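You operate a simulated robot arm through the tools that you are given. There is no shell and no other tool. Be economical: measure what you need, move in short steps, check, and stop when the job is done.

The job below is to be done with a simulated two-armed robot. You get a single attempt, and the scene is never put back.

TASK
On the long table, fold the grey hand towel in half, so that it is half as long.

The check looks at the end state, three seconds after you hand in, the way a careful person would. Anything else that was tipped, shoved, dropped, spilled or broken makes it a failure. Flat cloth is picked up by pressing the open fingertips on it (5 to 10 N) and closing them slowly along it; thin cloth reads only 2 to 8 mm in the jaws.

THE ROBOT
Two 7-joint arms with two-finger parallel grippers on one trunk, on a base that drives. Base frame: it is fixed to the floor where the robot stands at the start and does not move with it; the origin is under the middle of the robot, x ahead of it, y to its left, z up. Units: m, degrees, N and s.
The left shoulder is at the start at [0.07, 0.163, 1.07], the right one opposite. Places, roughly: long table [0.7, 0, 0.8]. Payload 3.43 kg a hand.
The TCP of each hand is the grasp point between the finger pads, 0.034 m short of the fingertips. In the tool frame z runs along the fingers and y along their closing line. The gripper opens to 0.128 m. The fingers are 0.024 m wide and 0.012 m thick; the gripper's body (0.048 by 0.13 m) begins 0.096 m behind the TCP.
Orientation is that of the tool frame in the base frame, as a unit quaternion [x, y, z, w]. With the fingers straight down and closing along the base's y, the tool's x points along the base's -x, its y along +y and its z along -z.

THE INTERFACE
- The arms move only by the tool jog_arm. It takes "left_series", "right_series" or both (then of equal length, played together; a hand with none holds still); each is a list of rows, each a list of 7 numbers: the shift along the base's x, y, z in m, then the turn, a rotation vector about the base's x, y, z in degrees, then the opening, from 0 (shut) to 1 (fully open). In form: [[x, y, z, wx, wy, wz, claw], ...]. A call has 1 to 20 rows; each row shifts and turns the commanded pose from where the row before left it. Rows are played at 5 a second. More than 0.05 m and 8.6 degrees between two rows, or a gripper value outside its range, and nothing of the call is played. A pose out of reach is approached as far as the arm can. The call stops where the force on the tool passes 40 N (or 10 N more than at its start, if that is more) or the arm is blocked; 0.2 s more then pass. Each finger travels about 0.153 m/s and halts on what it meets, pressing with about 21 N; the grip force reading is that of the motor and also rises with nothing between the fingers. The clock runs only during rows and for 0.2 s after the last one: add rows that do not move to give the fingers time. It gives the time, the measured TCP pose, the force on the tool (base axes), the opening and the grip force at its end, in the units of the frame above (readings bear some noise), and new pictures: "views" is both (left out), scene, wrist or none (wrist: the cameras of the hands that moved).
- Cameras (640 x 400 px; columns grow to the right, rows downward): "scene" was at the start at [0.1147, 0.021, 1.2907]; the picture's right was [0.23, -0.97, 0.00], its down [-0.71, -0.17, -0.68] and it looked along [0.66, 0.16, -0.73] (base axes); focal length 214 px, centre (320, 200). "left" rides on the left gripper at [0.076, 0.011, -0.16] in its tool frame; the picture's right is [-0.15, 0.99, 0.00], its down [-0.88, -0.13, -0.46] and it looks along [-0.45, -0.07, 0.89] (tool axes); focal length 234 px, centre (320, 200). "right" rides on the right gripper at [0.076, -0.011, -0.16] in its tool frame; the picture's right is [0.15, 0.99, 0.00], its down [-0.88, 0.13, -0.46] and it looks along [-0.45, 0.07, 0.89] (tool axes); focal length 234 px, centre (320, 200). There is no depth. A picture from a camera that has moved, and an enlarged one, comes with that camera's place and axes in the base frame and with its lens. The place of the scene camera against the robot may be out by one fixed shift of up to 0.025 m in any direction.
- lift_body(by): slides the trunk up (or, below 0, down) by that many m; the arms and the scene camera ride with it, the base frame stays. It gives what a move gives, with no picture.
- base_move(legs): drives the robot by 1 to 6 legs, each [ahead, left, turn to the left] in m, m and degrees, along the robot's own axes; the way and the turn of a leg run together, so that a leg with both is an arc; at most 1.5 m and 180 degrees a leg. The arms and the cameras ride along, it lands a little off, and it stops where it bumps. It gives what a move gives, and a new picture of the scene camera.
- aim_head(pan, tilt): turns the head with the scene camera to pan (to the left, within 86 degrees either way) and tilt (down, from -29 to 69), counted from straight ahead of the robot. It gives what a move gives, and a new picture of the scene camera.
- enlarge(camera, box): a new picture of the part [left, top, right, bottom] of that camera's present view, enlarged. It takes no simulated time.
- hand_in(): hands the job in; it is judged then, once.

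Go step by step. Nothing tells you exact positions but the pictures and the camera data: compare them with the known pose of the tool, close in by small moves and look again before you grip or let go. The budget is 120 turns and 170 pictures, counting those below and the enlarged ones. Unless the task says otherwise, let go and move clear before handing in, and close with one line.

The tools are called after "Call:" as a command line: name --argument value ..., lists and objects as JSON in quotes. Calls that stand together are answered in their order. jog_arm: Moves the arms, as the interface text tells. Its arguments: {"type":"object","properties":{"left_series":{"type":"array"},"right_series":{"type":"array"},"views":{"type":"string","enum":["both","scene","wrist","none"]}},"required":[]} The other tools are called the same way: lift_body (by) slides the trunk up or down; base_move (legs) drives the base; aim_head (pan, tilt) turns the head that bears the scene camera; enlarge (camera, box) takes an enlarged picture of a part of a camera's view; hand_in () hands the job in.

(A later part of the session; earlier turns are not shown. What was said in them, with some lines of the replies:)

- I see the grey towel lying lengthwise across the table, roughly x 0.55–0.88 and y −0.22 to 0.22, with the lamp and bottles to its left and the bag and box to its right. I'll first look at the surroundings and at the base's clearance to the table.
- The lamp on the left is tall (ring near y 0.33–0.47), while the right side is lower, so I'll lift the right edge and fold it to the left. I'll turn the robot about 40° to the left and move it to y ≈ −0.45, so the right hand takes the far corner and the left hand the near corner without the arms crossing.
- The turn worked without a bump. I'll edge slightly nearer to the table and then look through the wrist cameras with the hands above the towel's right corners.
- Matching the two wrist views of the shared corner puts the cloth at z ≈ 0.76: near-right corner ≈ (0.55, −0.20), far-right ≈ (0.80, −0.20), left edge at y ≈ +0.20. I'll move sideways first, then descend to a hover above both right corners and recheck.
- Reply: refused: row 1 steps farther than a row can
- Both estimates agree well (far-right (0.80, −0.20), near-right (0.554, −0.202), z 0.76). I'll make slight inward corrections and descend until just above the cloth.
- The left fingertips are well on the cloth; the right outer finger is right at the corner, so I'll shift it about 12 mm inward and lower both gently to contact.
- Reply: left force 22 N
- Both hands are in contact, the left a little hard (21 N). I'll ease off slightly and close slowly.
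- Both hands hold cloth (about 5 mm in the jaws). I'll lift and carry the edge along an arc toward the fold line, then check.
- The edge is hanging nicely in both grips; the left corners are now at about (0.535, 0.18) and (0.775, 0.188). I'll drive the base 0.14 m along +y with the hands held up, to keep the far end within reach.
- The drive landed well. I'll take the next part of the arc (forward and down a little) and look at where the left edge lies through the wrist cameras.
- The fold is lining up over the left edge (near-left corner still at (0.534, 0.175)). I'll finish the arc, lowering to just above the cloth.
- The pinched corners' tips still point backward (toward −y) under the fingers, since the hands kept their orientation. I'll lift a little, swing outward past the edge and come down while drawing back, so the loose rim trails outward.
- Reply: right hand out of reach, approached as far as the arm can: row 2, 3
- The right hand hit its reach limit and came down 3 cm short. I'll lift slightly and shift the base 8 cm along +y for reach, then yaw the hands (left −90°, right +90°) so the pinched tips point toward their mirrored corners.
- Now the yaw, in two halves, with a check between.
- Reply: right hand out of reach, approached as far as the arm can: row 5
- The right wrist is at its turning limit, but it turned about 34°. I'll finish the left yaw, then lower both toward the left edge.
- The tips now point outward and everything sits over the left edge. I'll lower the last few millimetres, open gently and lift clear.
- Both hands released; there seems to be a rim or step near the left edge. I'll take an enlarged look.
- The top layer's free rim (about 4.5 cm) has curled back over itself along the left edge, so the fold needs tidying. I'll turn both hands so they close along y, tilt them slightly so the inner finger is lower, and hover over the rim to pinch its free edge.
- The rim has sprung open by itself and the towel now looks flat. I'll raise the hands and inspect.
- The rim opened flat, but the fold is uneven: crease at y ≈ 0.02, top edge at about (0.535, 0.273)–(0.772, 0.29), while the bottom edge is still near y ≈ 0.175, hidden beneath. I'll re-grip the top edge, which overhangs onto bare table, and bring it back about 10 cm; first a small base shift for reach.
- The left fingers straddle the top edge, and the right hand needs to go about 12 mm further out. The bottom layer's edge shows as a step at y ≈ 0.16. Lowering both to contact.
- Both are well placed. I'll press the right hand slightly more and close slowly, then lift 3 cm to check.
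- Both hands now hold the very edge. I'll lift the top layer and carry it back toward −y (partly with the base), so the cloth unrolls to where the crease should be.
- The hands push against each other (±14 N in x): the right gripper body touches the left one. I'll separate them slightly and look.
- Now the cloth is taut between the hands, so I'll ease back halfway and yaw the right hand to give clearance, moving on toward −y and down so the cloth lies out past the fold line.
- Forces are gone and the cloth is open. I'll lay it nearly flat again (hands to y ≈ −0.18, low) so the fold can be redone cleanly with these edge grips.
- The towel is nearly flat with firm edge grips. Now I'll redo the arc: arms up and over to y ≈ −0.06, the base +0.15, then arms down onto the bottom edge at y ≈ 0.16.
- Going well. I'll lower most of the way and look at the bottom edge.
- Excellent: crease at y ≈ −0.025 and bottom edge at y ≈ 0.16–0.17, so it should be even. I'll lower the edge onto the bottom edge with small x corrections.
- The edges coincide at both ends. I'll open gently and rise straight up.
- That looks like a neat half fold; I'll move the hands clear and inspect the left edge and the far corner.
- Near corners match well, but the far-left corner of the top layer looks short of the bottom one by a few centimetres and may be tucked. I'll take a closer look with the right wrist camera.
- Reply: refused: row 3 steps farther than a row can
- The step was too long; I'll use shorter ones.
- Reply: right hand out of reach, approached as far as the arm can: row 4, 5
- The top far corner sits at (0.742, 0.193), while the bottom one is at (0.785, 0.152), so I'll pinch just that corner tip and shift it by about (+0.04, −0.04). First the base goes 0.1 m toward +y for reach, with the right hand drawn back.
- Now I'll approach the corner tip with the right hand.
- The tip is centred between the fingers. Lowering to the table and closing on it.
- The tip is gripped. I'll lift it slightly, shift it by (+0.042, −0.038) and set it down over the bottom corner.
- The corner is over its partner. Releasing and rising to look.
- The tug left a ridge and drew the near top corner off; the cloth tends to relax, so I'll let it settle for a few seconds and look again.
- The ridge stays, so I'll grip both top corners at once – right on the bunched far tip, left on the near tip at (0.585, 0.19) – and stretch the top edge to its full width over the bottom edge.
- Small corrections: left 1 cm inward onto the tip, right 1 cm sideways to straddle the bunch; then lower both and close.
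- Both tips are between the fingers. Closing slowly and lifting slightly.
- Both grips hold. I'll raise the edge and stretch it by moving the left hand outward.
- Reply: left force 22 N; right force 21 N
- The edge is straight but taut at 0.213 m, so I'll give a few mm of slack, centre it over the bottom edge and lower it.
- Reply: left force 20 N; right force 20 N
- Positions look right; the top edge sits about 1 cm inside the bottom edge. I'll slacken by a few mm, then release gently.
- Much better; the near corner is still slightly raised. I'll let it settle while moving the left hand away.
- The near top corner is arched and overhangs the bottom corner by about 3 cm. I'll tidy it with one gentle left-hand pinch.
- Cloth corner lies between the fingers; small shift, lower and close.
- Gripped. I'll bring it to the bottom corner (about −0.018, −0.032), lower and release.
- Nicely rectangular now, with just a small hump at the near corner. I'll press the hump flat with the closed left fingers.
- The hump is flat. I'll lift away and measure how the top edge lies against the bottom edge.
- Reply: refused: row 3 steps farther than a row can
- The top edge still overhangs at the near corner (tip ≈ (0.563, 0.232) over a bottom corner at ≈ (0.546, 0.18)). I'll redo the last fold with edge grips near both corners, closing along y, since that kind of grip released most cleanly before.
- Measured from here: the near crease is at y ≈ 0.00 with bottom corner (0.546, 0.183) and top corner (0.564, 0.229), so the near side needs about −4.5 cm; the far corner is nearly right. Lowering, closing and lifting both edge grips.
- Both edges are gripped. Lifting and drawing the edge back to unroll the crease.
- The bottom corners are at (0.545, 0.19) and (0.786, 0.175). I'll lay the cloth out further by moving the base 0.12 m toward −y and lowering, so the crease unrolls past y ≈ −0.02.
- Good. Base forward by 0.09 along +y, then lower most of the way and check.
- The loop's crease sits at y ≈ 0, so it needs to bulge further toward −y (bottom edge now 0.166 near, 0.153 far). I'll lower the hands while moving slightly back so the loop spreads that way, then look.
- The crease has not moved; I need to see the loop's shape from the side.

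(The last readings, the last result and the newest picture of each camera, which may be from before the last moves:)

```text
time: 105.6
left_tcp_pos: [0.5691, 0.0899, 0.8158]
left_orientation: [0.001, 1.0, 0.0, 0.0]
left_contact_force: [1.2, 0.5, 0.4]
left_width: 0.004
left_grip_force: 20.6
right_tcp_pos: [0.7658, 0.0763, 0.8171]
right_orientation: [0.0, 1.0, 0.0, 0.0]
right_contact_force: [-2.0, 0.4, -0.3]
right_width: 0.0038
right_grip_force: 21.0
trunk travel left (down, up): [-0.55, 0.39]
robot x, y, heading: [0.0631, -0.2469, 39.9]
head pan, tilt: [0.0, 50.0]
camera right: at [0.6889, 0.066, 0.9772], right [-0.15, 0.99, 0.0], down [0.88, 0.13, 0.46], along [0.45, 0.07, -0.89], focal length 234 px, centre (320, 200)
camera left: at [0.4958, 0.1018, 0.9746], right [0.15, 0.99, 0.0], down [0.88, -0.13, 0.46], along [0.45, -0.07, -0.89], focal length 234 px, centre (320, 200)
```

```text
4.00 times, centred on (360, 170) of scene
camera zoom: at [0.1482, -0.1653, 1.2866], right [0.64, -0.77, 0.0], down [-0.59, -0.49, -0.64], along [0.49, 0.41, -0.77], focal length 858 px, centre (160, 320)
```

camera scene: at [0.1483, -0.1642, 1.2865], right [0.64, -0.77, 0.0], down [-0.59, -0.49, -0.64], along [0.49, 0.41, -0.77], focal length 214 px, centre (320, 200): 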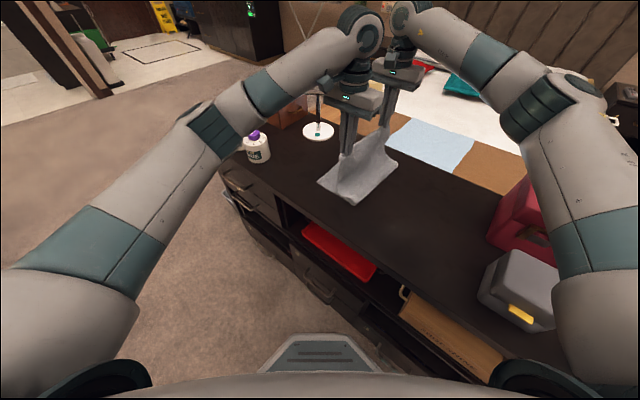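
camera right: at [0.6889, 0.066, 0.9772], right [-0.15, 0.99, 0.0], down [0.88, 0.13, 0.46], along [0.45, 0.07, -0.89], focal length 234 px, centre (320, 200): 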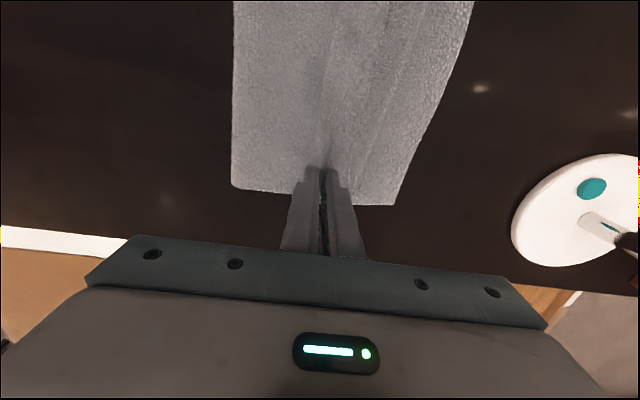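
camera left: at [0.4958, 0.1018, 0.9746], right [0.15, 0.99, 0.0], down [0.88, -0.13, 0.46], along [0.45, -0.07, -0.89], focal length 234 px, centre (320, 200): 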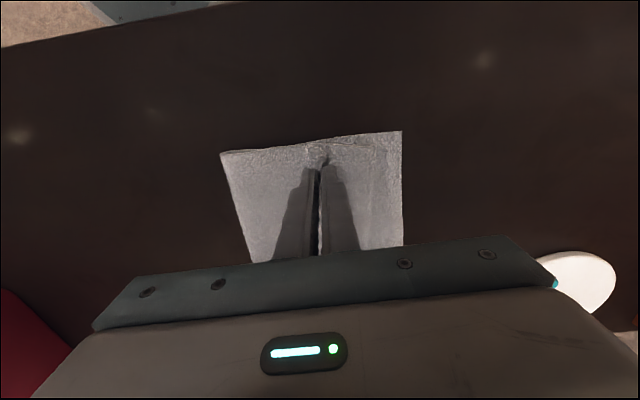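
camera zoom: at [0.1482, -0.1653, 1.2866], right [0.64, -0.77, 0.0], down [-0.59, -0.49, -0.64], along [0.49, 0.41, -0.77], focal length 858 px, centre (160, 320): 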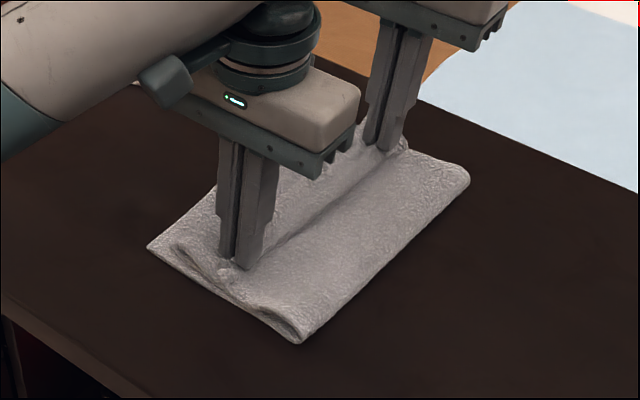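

The side view shows the extra cloth doubling back beyond the grips: the crease really is at y ≈ 0, too far over. I'll lift, take the edge all the way back until the towel is nearly fully stretched out flat, and then fold again.

Call:
jog_arm --left_series '[[0, 0.01, 0.03, 0, 0, 0, 0], [0, 0, 0.035, 0, 0, 0, 0], [0, -0.02, 0.035, 0, 0, 0, 0], [0, -0.03, 0.01, 0, 0, 0, 0]]' --right_series '[[0, 0.01, 0.03, 0, 0, 0, 0], [0, 0, 0.035, 0, 0, 0, 0], [0, -0.02, 0.035, 0, 0, 0, 0], [0, -0.03, 0.01, 0, 0, 0, 0]]' --views "none"

Call:
base_move --legs '[[-0.129, -0.153, 0]]'

Call:
jog_arm --left_series '[[0, -0.01, -0.035, 0, 0, 0, 0], [0, -0.015, -0.035, 0, 0, 0, 0], [0, -0.015, -0.03, 0, 0, 0, 0], [0, -0.01, -0.015, 0, 0, 0, 0], [0, 0, 0, 0, 0, 0, 0]]' --right_series '[[0, -0.01, -0.035, 0, 0, 0, 0], [0, -0.015, -0.035, 0, 0, 0, 0], [0, -0.015, -0.03, 0, 0, 0, 0], [0, -0.01, -0.015, 0, 0, 0, 0], [0, 0, 0, 0, 0, 0, 0]]'

```text
time: 106.6
left_tcp_pos: [0.5709, 0.0482, 0.9276]
left_orientation: [0.0, 1.0, 0.0, -0.001]
left_contact_force: [2.7, -0.5, -0.2]
left_width: 0.0041
left_grip_force: 21.1
right_tcp_pos: [0.7642, 0.0376, 0.9299]
right_orientation: [-0.001, 1.0, 0.0, -0.001]
right_contact_force: [-1.3, -0.4, -0.7]
right_width: 0.0038
right_grip_force: 20.7
trunk travel left (down, up): [-0.55, 0.39]
robot x, y, heading: [0.0623, -0.2514, 40.0]
head pan, tilt: [0.0, 50.0]
```

```text
time: 108.2
left_tcp_pos: [0.57, -0.1477, 0.9265]
left_orientation: [0.001, 1.0, 0.001, 0.0]
left_contact_force: [0.8, -0.5, 0.1]
left_width: 0.004
left_grip_force: 20.7
right_tcp_pos: [0.7637, -0.1589, 0.929]
right_orientation: [0.0, 1.0, 0.0, 0.001]
right_contact_force: [-1.9, -1.6, 0.3]
right_width: 0.0036
right_grip_force: 21.0
trunk travel left (down, up): [-0.55, 0.39]
robot x, y, heading: [0.063, -0.4491, 39.5]
head pan, tilt: [0.0, 50.0]
camera scene: at [0.1484, -0.3638, 1.2866], right [0.64, -0.77, 0.0], down [-0.59, -0.49, -0.64], along [0.49, 0.41, -0.77], focal length 214 px, centre (320, 200)
```

scene: 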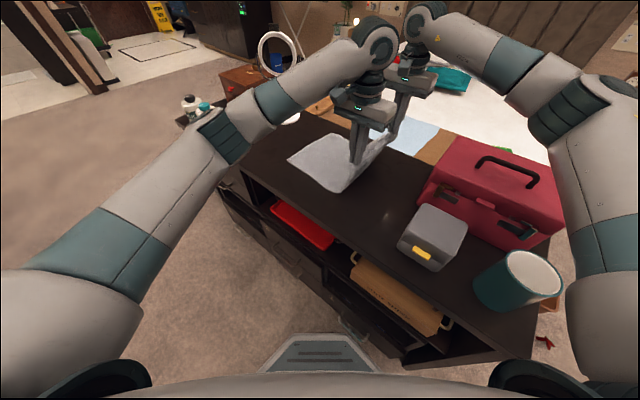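

```text
time: 109.4
left_tcp_pos: [0.5708, -0.1972, 0.8106]
left_orientation: [0.0, 1.0, -0.002, 0.0]
left_contact_force: [1.7, 0.8, -0.4]
left_width: 0.0042
left_grip_force: 21.1
right_tcp_pos: [0.7654, -0.2077, 0.8157]
right_orientation: [-0.001, 1.0, 0.0, 0.0]
right_contact_force: [-2.0, -0.4, 0.4]
right_width: 0.0035
right_grip_force: 20.7
trunk travel left (down, up): [-0.55, 0.39]
robot x, y, heading: [0.0629, -0.4489, 40.0]
head pan, tilt: [0.0, 50.0]
camera scene: at [0.1482, -0.3628, 1.2866], right [0.64, -0.77, 0.0], down [-0.59, -0.49, -0.64], along [0.49, 0.41, -0.77], focal length 214 px, centre (320, 200)
camera right: at [0.6882, -0.2195, 0.9751], right [-0.15, 0.99, 0.0], down [0.88, 0.13, 0.46], along [0.45, 0.07, -0.89], focal length 234 px, centre (320, 200)
camera left: at [0.4956, -0.1859, 0.9698], right [0.15, 0.99, 0.0], down [0.88, -0.13, 0.46], along [0.45, -0.07, -0.89], focal length 234 px, centre (320, 200)
```

scene: 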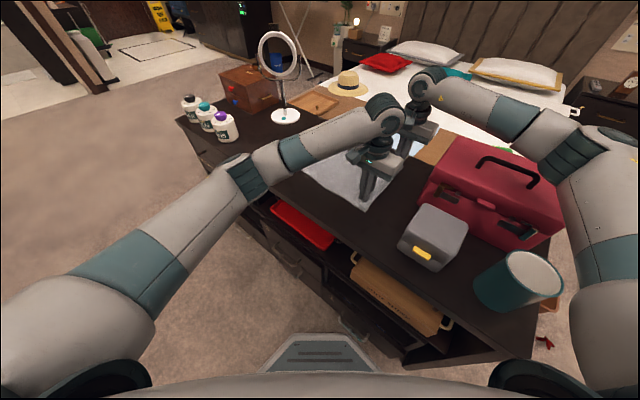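
right: 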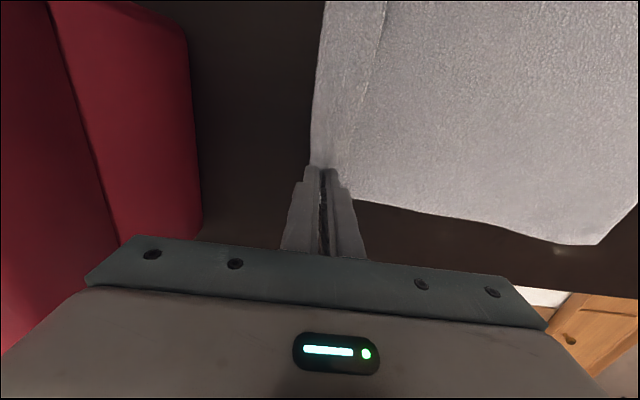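
left: 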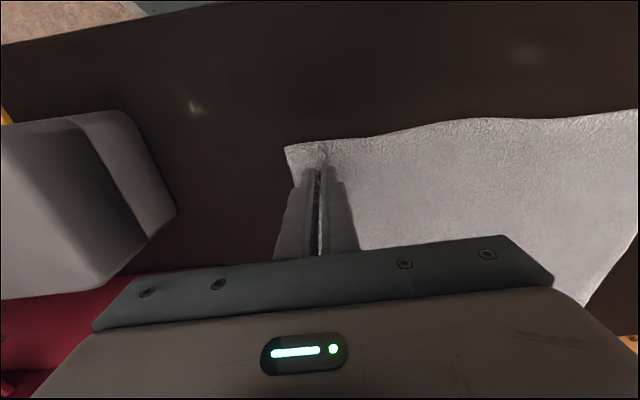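

The cloth is laid out flat again. I'll check where its left edge is now.

Call:
enlarge --camera "scene" --box '[260, 120, 420, 220]'

```text
4.00 times, centred on (340, 170) of scene
camera zoom: at [0.1482, -0.3628, 1.2866], right [0.64, -0.77, 0.0], down [-0.59, -0.49, -0.64], along [0.49, 0.41, -0.77], focal length 858 px, centre (240, 320)
```

zoom: 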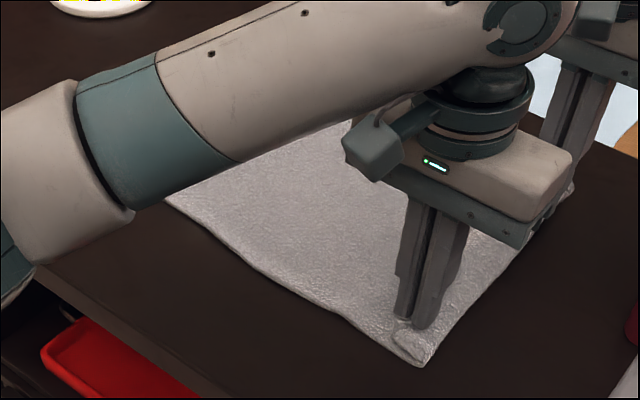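

Towel is flat. Starting the arc; at the halfway point I'll locate the left corners.

Call:
jog_arm --left_series '[[0, 0.006, 0.03, 0, 0, 0, 0], [0, 0.018, 0.033, 0, 0, 0, 0], [0, 0.025, 0.03, 0, 0, 0, 0], [0, 0.03, 0.025, 0, 0, 0, 0], [0, 0.035, 0.015, 0, 0, 0, 0], [0, 0.03, 0.005, 0, 0, 0, 0]]' --right_series '[[0, 0.006, 0.03, 0, 0, 0, 0], [0, 0.018, 0.033, 0, 0, 0, 0], [0, 0.025, 0.03, 0, 0, 0, 0], [0, 0.03, 0.025, 0, 0, 0, 0], [0, 0.035, 0.015, 0, 0, 0, 0], [0, 0.03, 0.005, 0, 0, 0, 0]]' --views "wrist"

```text
time: 110.8
left_tcp_pos: [0.5686, -0.0537, 0.9491]
left_orientation: [0.0, 1.0, 0.0, 0.0]
left_contact_force: [1.5, 0.0, 0.2]
left_width: 0.004
left_grip_force: 21.3
right_tcp_pos: [0.7653, -0.0631, 0.9544]
right_orientation: [-0.001, 1.0, -0.001, 0.0]
right_contact_force: [-1.3, 0.3, -0.3]
right_width: 0.0038
right_grip_force: 20.8
trunk travel left (down, up): [-0.55, 0.39]
robot x, y, heading: [0.0626, -0.447, 39.8]
head pan, tilt: [0.0, 50.0]
camera right: at [0.6883, -0.0744, 1.1141], right [-0.15, 0.99, 0.0], down [0.88, 0.13, 0.46], along [0.45, 0.07, -0.89], focal length 234 px, centre (320, 200)
camera left: at [0.4943, -0.0425, 1.1085], right [0.15, 0.99, 0.0], down [0.88, -0.13, 0.46], along [0.45, -0.07, -0.89], focal length 234 px, centre (320, 200)
```

right: 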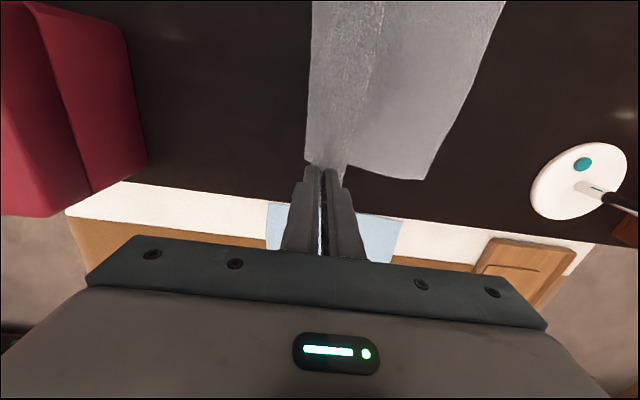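
left: 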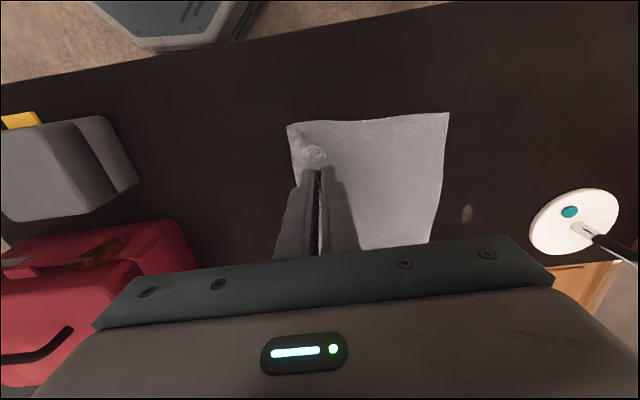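

The left edge is now at y ≈ 0.129 (near) and 0.116 (far), so the midline is around y ≈ −0.08. I'll lower the arc a bit, apply x corrections, drive the base +0.12, then set the edge down at y ≈ 0.115.

Call:
jog_arm --left_series '[[0.005, 0.005, -0.02, 0, 0, 0, 0], [0.005, 0.005, -0.02, 0, 0, 0, 0], [0.005, 0, -0.015, 0, 0, 0, 0]]' --right_series '[[0.003, 0.005, -0.02, 0, 0, 0, 0], [0.003, 0.005, -0.02, 0, 0, 0, 0], [0.002, 0, -0.02, 0, 0, 0, 0]]' --views "none"

Call:
base_move --legs '[[0.077, 0.092, 0]]'

Call:
jog_arm --left_series '[[0, 0.01, -0.015, 0, 0, 0, 0], [0, 0.01, -0.02, 0, 0, 0, 0], [0, 0.005, -0.01, 0, 0, 0, 0], [0, 0, 0, 0, 0, 0, 0]]' --right_series '[[0, 0.01, -0.015, 0, 0, 0, 0], [0, 0.01, -0.02, 0, 0, 0, 0], [0, 0.005, -0.01, 0, 0, 0, 0], [0, 0, 0, 0, 0, 0, 0]]' --views "wrist"

```text
time: 111.6
left_tcp_pos: [0.5853, -0.0447, 0.8934]
left_orientation: [0.001, 1.0, -0.002, -0.001]
left_contact_force: [-0.1, 0.5, 0.4]
left_width: 0.004
left_grip_force: 20.5
right_tcp_pos: [0.7737, -0.0539, 0.8927]
right_orientation: [-0.001, 1.0, -0.001, 0.0]
right_contact_force: [-0.1, 1.0, -0.9]
right_width: 0.0037
right_grip_force: 21.3
trunk travel left (down, up): [-0.55, 0.39]
robot x, y, heading: [0.0636, -0.4493, 39.5]
head pan, tilt: [0.0, 50.0]
```

```text
time: 112.8
left_tcp_pos: [0.5846, 0.0769, 0.8934]
left_orientation: [0.0, 1.0, -0.001, 0.0]
left_contact_force: [-0.4, 0.6, -0.7]
left_width: 0.004
left_grip_force: 21.4
right_tcp_pos: [0.7731, 0.0655, 0.8925]
right_orientation: [-0.001, 1.0, 0.0, 0.0]
right_contact_force: [-0.2, 0.3, -0.3]
right_width: 0.0036
right_grip_force: 20.7
trunk travel left (down, up): [-0.55, 0.39]
robot x, y, heading: [0.0638, -0.3273, 40.2]
head pan, tilt: [0.0, 50.0]
camera scene: at [0.1478, -0.2431, 1.2865], right [0.64, -0.77, 0.0], down [-0.59, -0.49, -0.64], along [0.49, 0.41, -0.77], focal length 214 px, centre (320, 200)
```

scene: 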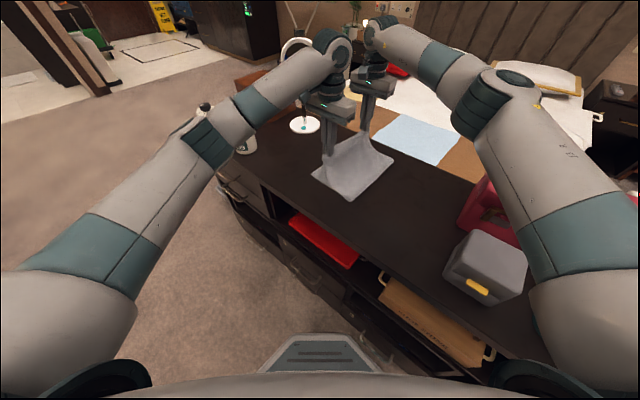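

```text
time: 113.8
left_tcp_pos: [0.5844, 0.1003, 0.8488]
left_orientation: [0.001, 1.0, -0.001, 0.0]
left_contact_force: [0.6, -0.2, -0.4]
left_width: 0.0039
left_grip_force: 20.9
right_tcp_pos: [0.774, 0.0897, 0.8486]
right_orientation: [-0.001, 1.0, 0.0, 0.0]
right_contact_force: [-0.6, 0.3, 0.5]
right_width: 0.004
right_grip_force: 20.4
trunk travel left (down, up): [-0.55, 0.39]
robot x, y, heading: [0.0645, -0.331, 40.1]
head pan, tilt: [0.0, 50.0]
camera right: at [0.6976, 0.0784, 1.008], right [-0.15, 0.99, 0.0], down [0.88, 0.13, 0.46], along [0.45, 0.07, -0.89], focal length 234 px, centre (320, 200)
camera left: at [0.5101, 0.112, 1.0074], right [0.15, 0.99, 0.0], down [0.88, -0.13, 0.46], along [0.45, -0.07, -0.89], focal length 234 px, centre (320, 200)
```

right: 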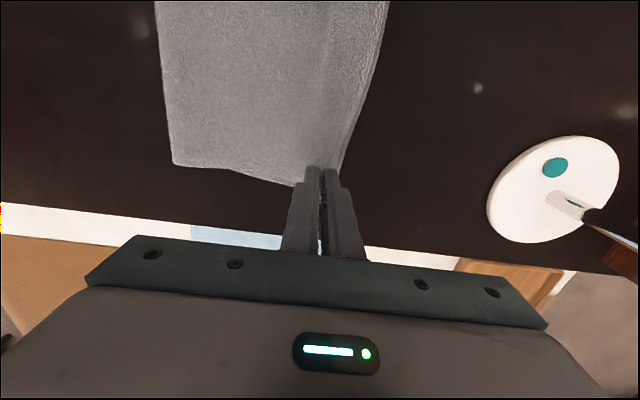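
left: 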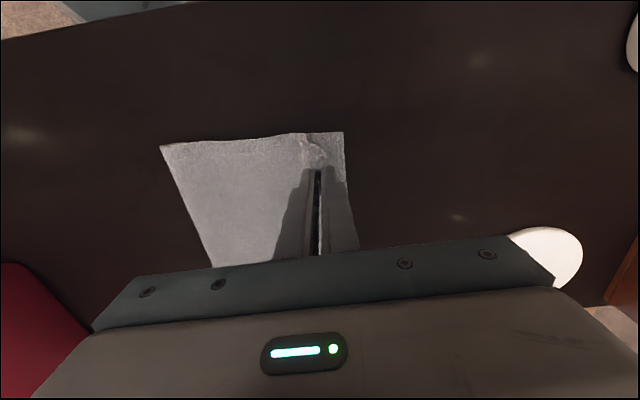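

Crease at y ≈ −0.066 and bottom edge at 0.128 near / 0.116 far – a true half. Lowering the edge onto it.

Call:
jog_arm --left_series '[[0, 0.008, -0.015, 0, 0, 0, 0], [0, 0.006, -0.015, 0, 0, 0, 0], [0, 0.002, -0.012, 0, 0, 0, 0], [0, 0, -0.004, 0, 0, 0, 0], [0, 0, 0, 0, 0, 0, 0]]' --right_series '[[0, 0.008, -0.015, 0, 0, 0, 0], [0, 0.006, -0.015, 0, 0, 0, 0], [0, 0.002, -0.012, 0, 0, 0, 0], [0, 0, -0.004, 0, 0, 0, 0], [0, 0, 0, 0, 0, 0, 0]]' --views "wrist"

```text
time: 115.0
left_tcp_pos: [0.585, 0.116, 0.8031]
left_orientation: [0.0, 1.0, 0.001, 0.0]
left_contact_force: [0.2, -0.6, 2.3]
left_width: 0.0041
left_grip_force: 20.7
right_tcp_pos: [0.773, 0.1061, 0.8039]
right_orientation: [-0.001, 1.0, 0.001, 0.001]
right_contact_force: [0.6, -1.0, 4.6]
right_width: 0.0035
right_grip_force: 20.6
trunk travel left (down, up): [-0.55, 0.39]
robot x, y, heading: [0.066, -0.3285, 39.8]
head pan, tilt: [0.0, 50.0]
camera right: at [0.6965, 0.0942, 0.9632], right [-0.15, 0.99, 0.0], down [0.88, 0.13, 0.46], along [0.45, 0.07, -0.89], focal length 234 px, centre (320, 200)
camera left: at [0.5106, 0.127, 0.9627], right [0.15, 0.99, 0.0], down [0.88, -0.13, 0.46], along [0.45, -0.07, -0.89], focal length 234 px, centre (320, 200)
```

right: 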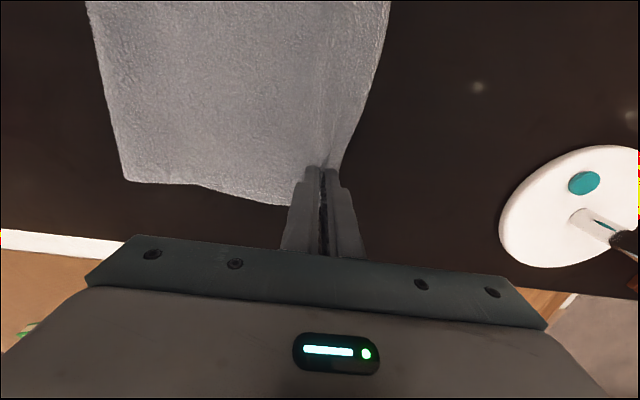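
left: 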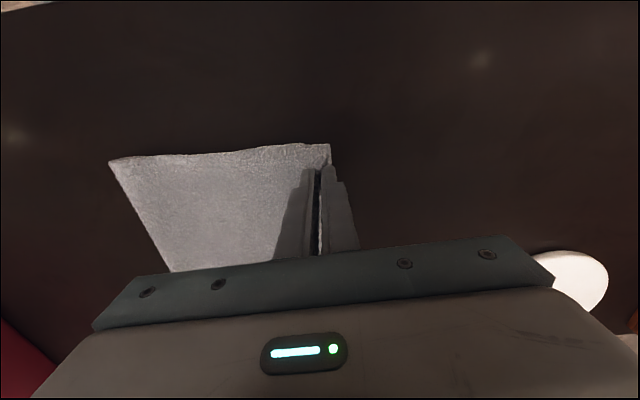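

Very good alignment on both sides. Releasing gently and rising.

Call:
jog_arm --left_series '[[0, -0.003, -0.001, 0, 0, 0, 0], [0, 0, 0, 0, 0, 0, 0.05], [0, 0, 0, 0, 0, 0, 0.1], [0, 0, 0, 0, 0, 0, 0.18], [0, 0, 0.02, 0, 0, 0, 0.18], [0, 0, 0.04, 0, 0, 0, 0.18], [-0.02, 0, 0.04, 0, 0, 0, 0.18], [-0.04, 0, 0.02, 0, 0, 0, 0.18], [-0.045, 0, 0, 0, 0, 0, 0.18], [0, 0, 0, 0, 0, 0, 0.18], [0, 0, 0, 0, 0, 0, 0.18], [0, 0, 0, 0, 0, 0, 0.18]]' --right_series '[[0, -0.002, -0.001, 0, 0, 0, 0], [0, 0, 0, 0, 0, 0, 0.05], [0, 0, 0, 0, 0, 0, 0.1], [0, 0, 0, 0, 0, 0, 0.18], [0, 0, 0.02, 0, 0, 0, 0.18], [0, 0, 0.04, 0, 0, 0, 0.18], [-0.015, 0.01, 0.035, 0, 0, 0, 0.18], [-0.03, 0.01, 0.02, 0, 0, 0, 0.18], [-0.02, 0.015, 0, 0, 0, 0, 0.18], [0, 0, 0, 0, 0, 0, 0.18], [0, 0, 0, 0, 0, 0, 0.18], [0, 0, 0, 0, 0, 0, 0.18]]' --views "wrist"

Call:
enlarge --camera "scene" --box '[280, 120, 420, 220]'

```text
time: 117.7
left_tcp_pos: [0.4821, 0.1145, 0.9225]
left_orientation: [0.001, 1.0, -0.001, 0.0]
left_contact_force: [0.6, -0.8, 0.0]
left_width: 0.023
left_grip_force: 0.0
right_tcp_pos: [0.7085, 0.1409, 0.9158]
right_orientation: [-0.001, 1.0, 0.0, -0.001]
right_contact_force: [-0.5, -0.1, 1.2]
right_width: 0.023
right_grip_force: 0.1
trunk travel left (down, up): [-0.55, 0.39]
robot x, y, heading: [0.0648, -0.3271, 40.0]
head pan, tilt: [0.0, 50.0]
camera right: at [0.6322, 0.1288, 1.0756], right [-0.15, 0.99, 0.0], down [0.88, 0.13, 0.46], along [0.45, 0.07, -0.89], focal length 234 px, centre (320, 200)
camera left: at [0.4071, 0.1249, 1.0818], right [0.15, 0.99, 0.0], down [0.88, -0.13, 0.46], along [0.45, -0.07, -0.89], focal length 234 px, centre (320, 200)
```

right: 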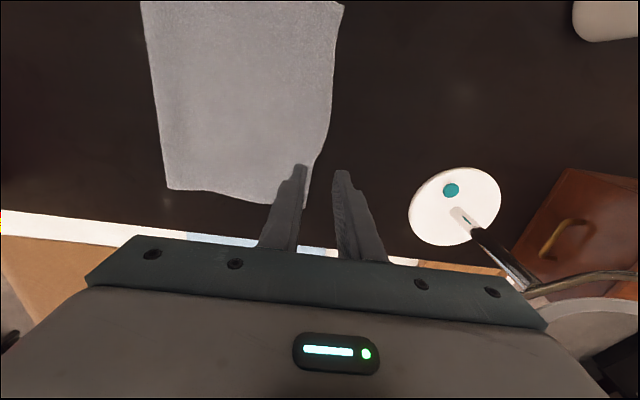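
left: 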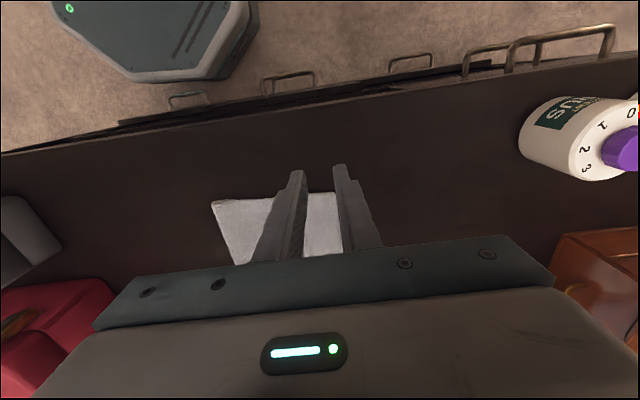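

```text
4.00 times, centred on (350, 170) of scene
camera zoom: at [0.148, -0.2438, 1.2865], right [0.64, -0.77, 0.0], down [-0.59, -0.49, -0.64], along [0.49, 0.41, -0.77], focal length 858 px, centre (200, 320)
```

zoom: 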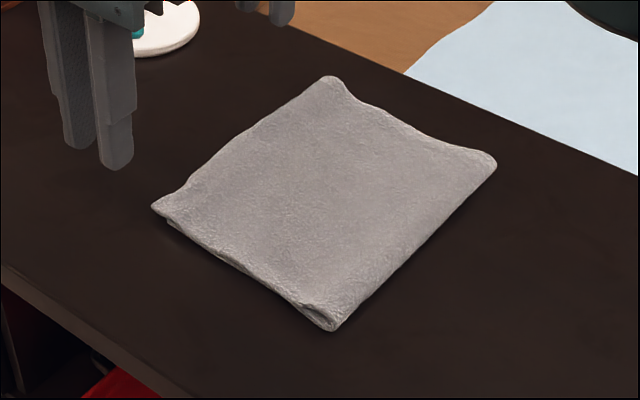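

The towel is now neatly folded in half, with edges matching within about a centimetre and everything else untouched. I'll move the hands clear.

Call:
jog_arm --left_series '[[-0.03, 0, 0.03, 0, 0, 0, 0.18], [-0.03, 0, 0.03, 0, 0, 0, 0.18]]' --right_series '[[-0.01, -0.02, 0.04, 0, 0, 0, 0.18], [-0.02, -0.03, 0.03, 0, 0, 0, 0.18]]' --views "none"

Call:
base_move --legs '[[-0.2, 0, 0]]'

```text
time: 118.2
left_tcp_pos: [0.4219, 0.1087, 0.981]
left_orientation: [0.0, 1.0, 0.0, -0.001]
left_contact_force: [-0.3, 0.1, 0.0]
left_width: 0.0232
left_grip_force: 0.0
right_tcp_pos: [0.6769, 0.0872, 0.9874]
right_orientation: [0.0, 1.0, 0.001, 0.001]
right_contact_force: [0.1, 0.0, 0.1]
right_width: 0.023
right_grip_force: 0.1
trunk travel left (down, up): [-0.55, 0.39]
robot x, y, heading: [0.0641, -0.3277, 40.1]
head pan, tilt: [0.0, 50.0]
```

```text
time: 119.8
left_tcp_pos: [0.2677, -0.0162, 0.981]
left_orientation: [-0.001, 1.0, 0.0, 0.0]
left_contact_force: [0.1, -0.5, 0.2]
left_width: 0.0229
left_grip_force: 0.0
right_tcp_pos: [0.5232, -0.0377, 0.9857]
right_orientation: [-0.002, 1.0, -0.001, 0.0]
right_contact_force: [0.0, 0.0, 0.1]
right_width: 0.0229
right_grip_force: 0.2
trunk travel left (down, up): [-0.55, 0.39]
robot x, y, heading: [-0.0892, -0.4571, 40.1]
head pan, tilt: [0.0, 50.0]
camera scene: at [-0.0056, -0.3719, 1.2866], right [0.64, -0.77, 0.0], down [-0.59, -0.49, -0.64], along [0.49, 0.41, -0.77], focal length 214 px, centre (320, 200)
```

scene: 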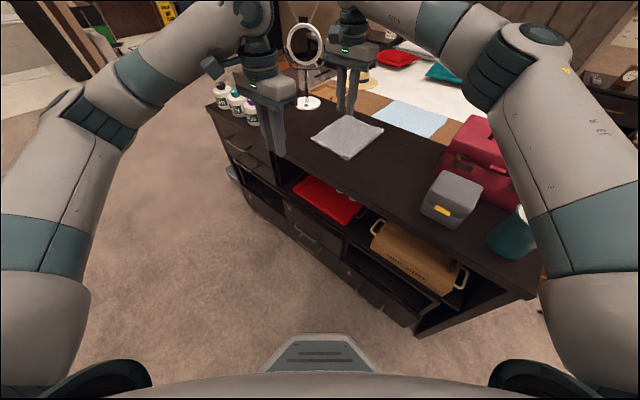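

The towel lies flat and folded in half, the robot has let go and backed clear, and nothing else was disturbed. Handing in.

Call:
hand_in

```text
The job is handed in.
```

The grey towel is folded in half lengthwise on the table. Its edges match to within about a centimetre, and the other items looked undisturbed when I handed in. It took several tries to get the crease in the middle, so the towel now lies about 7 cm to the right of where it started.
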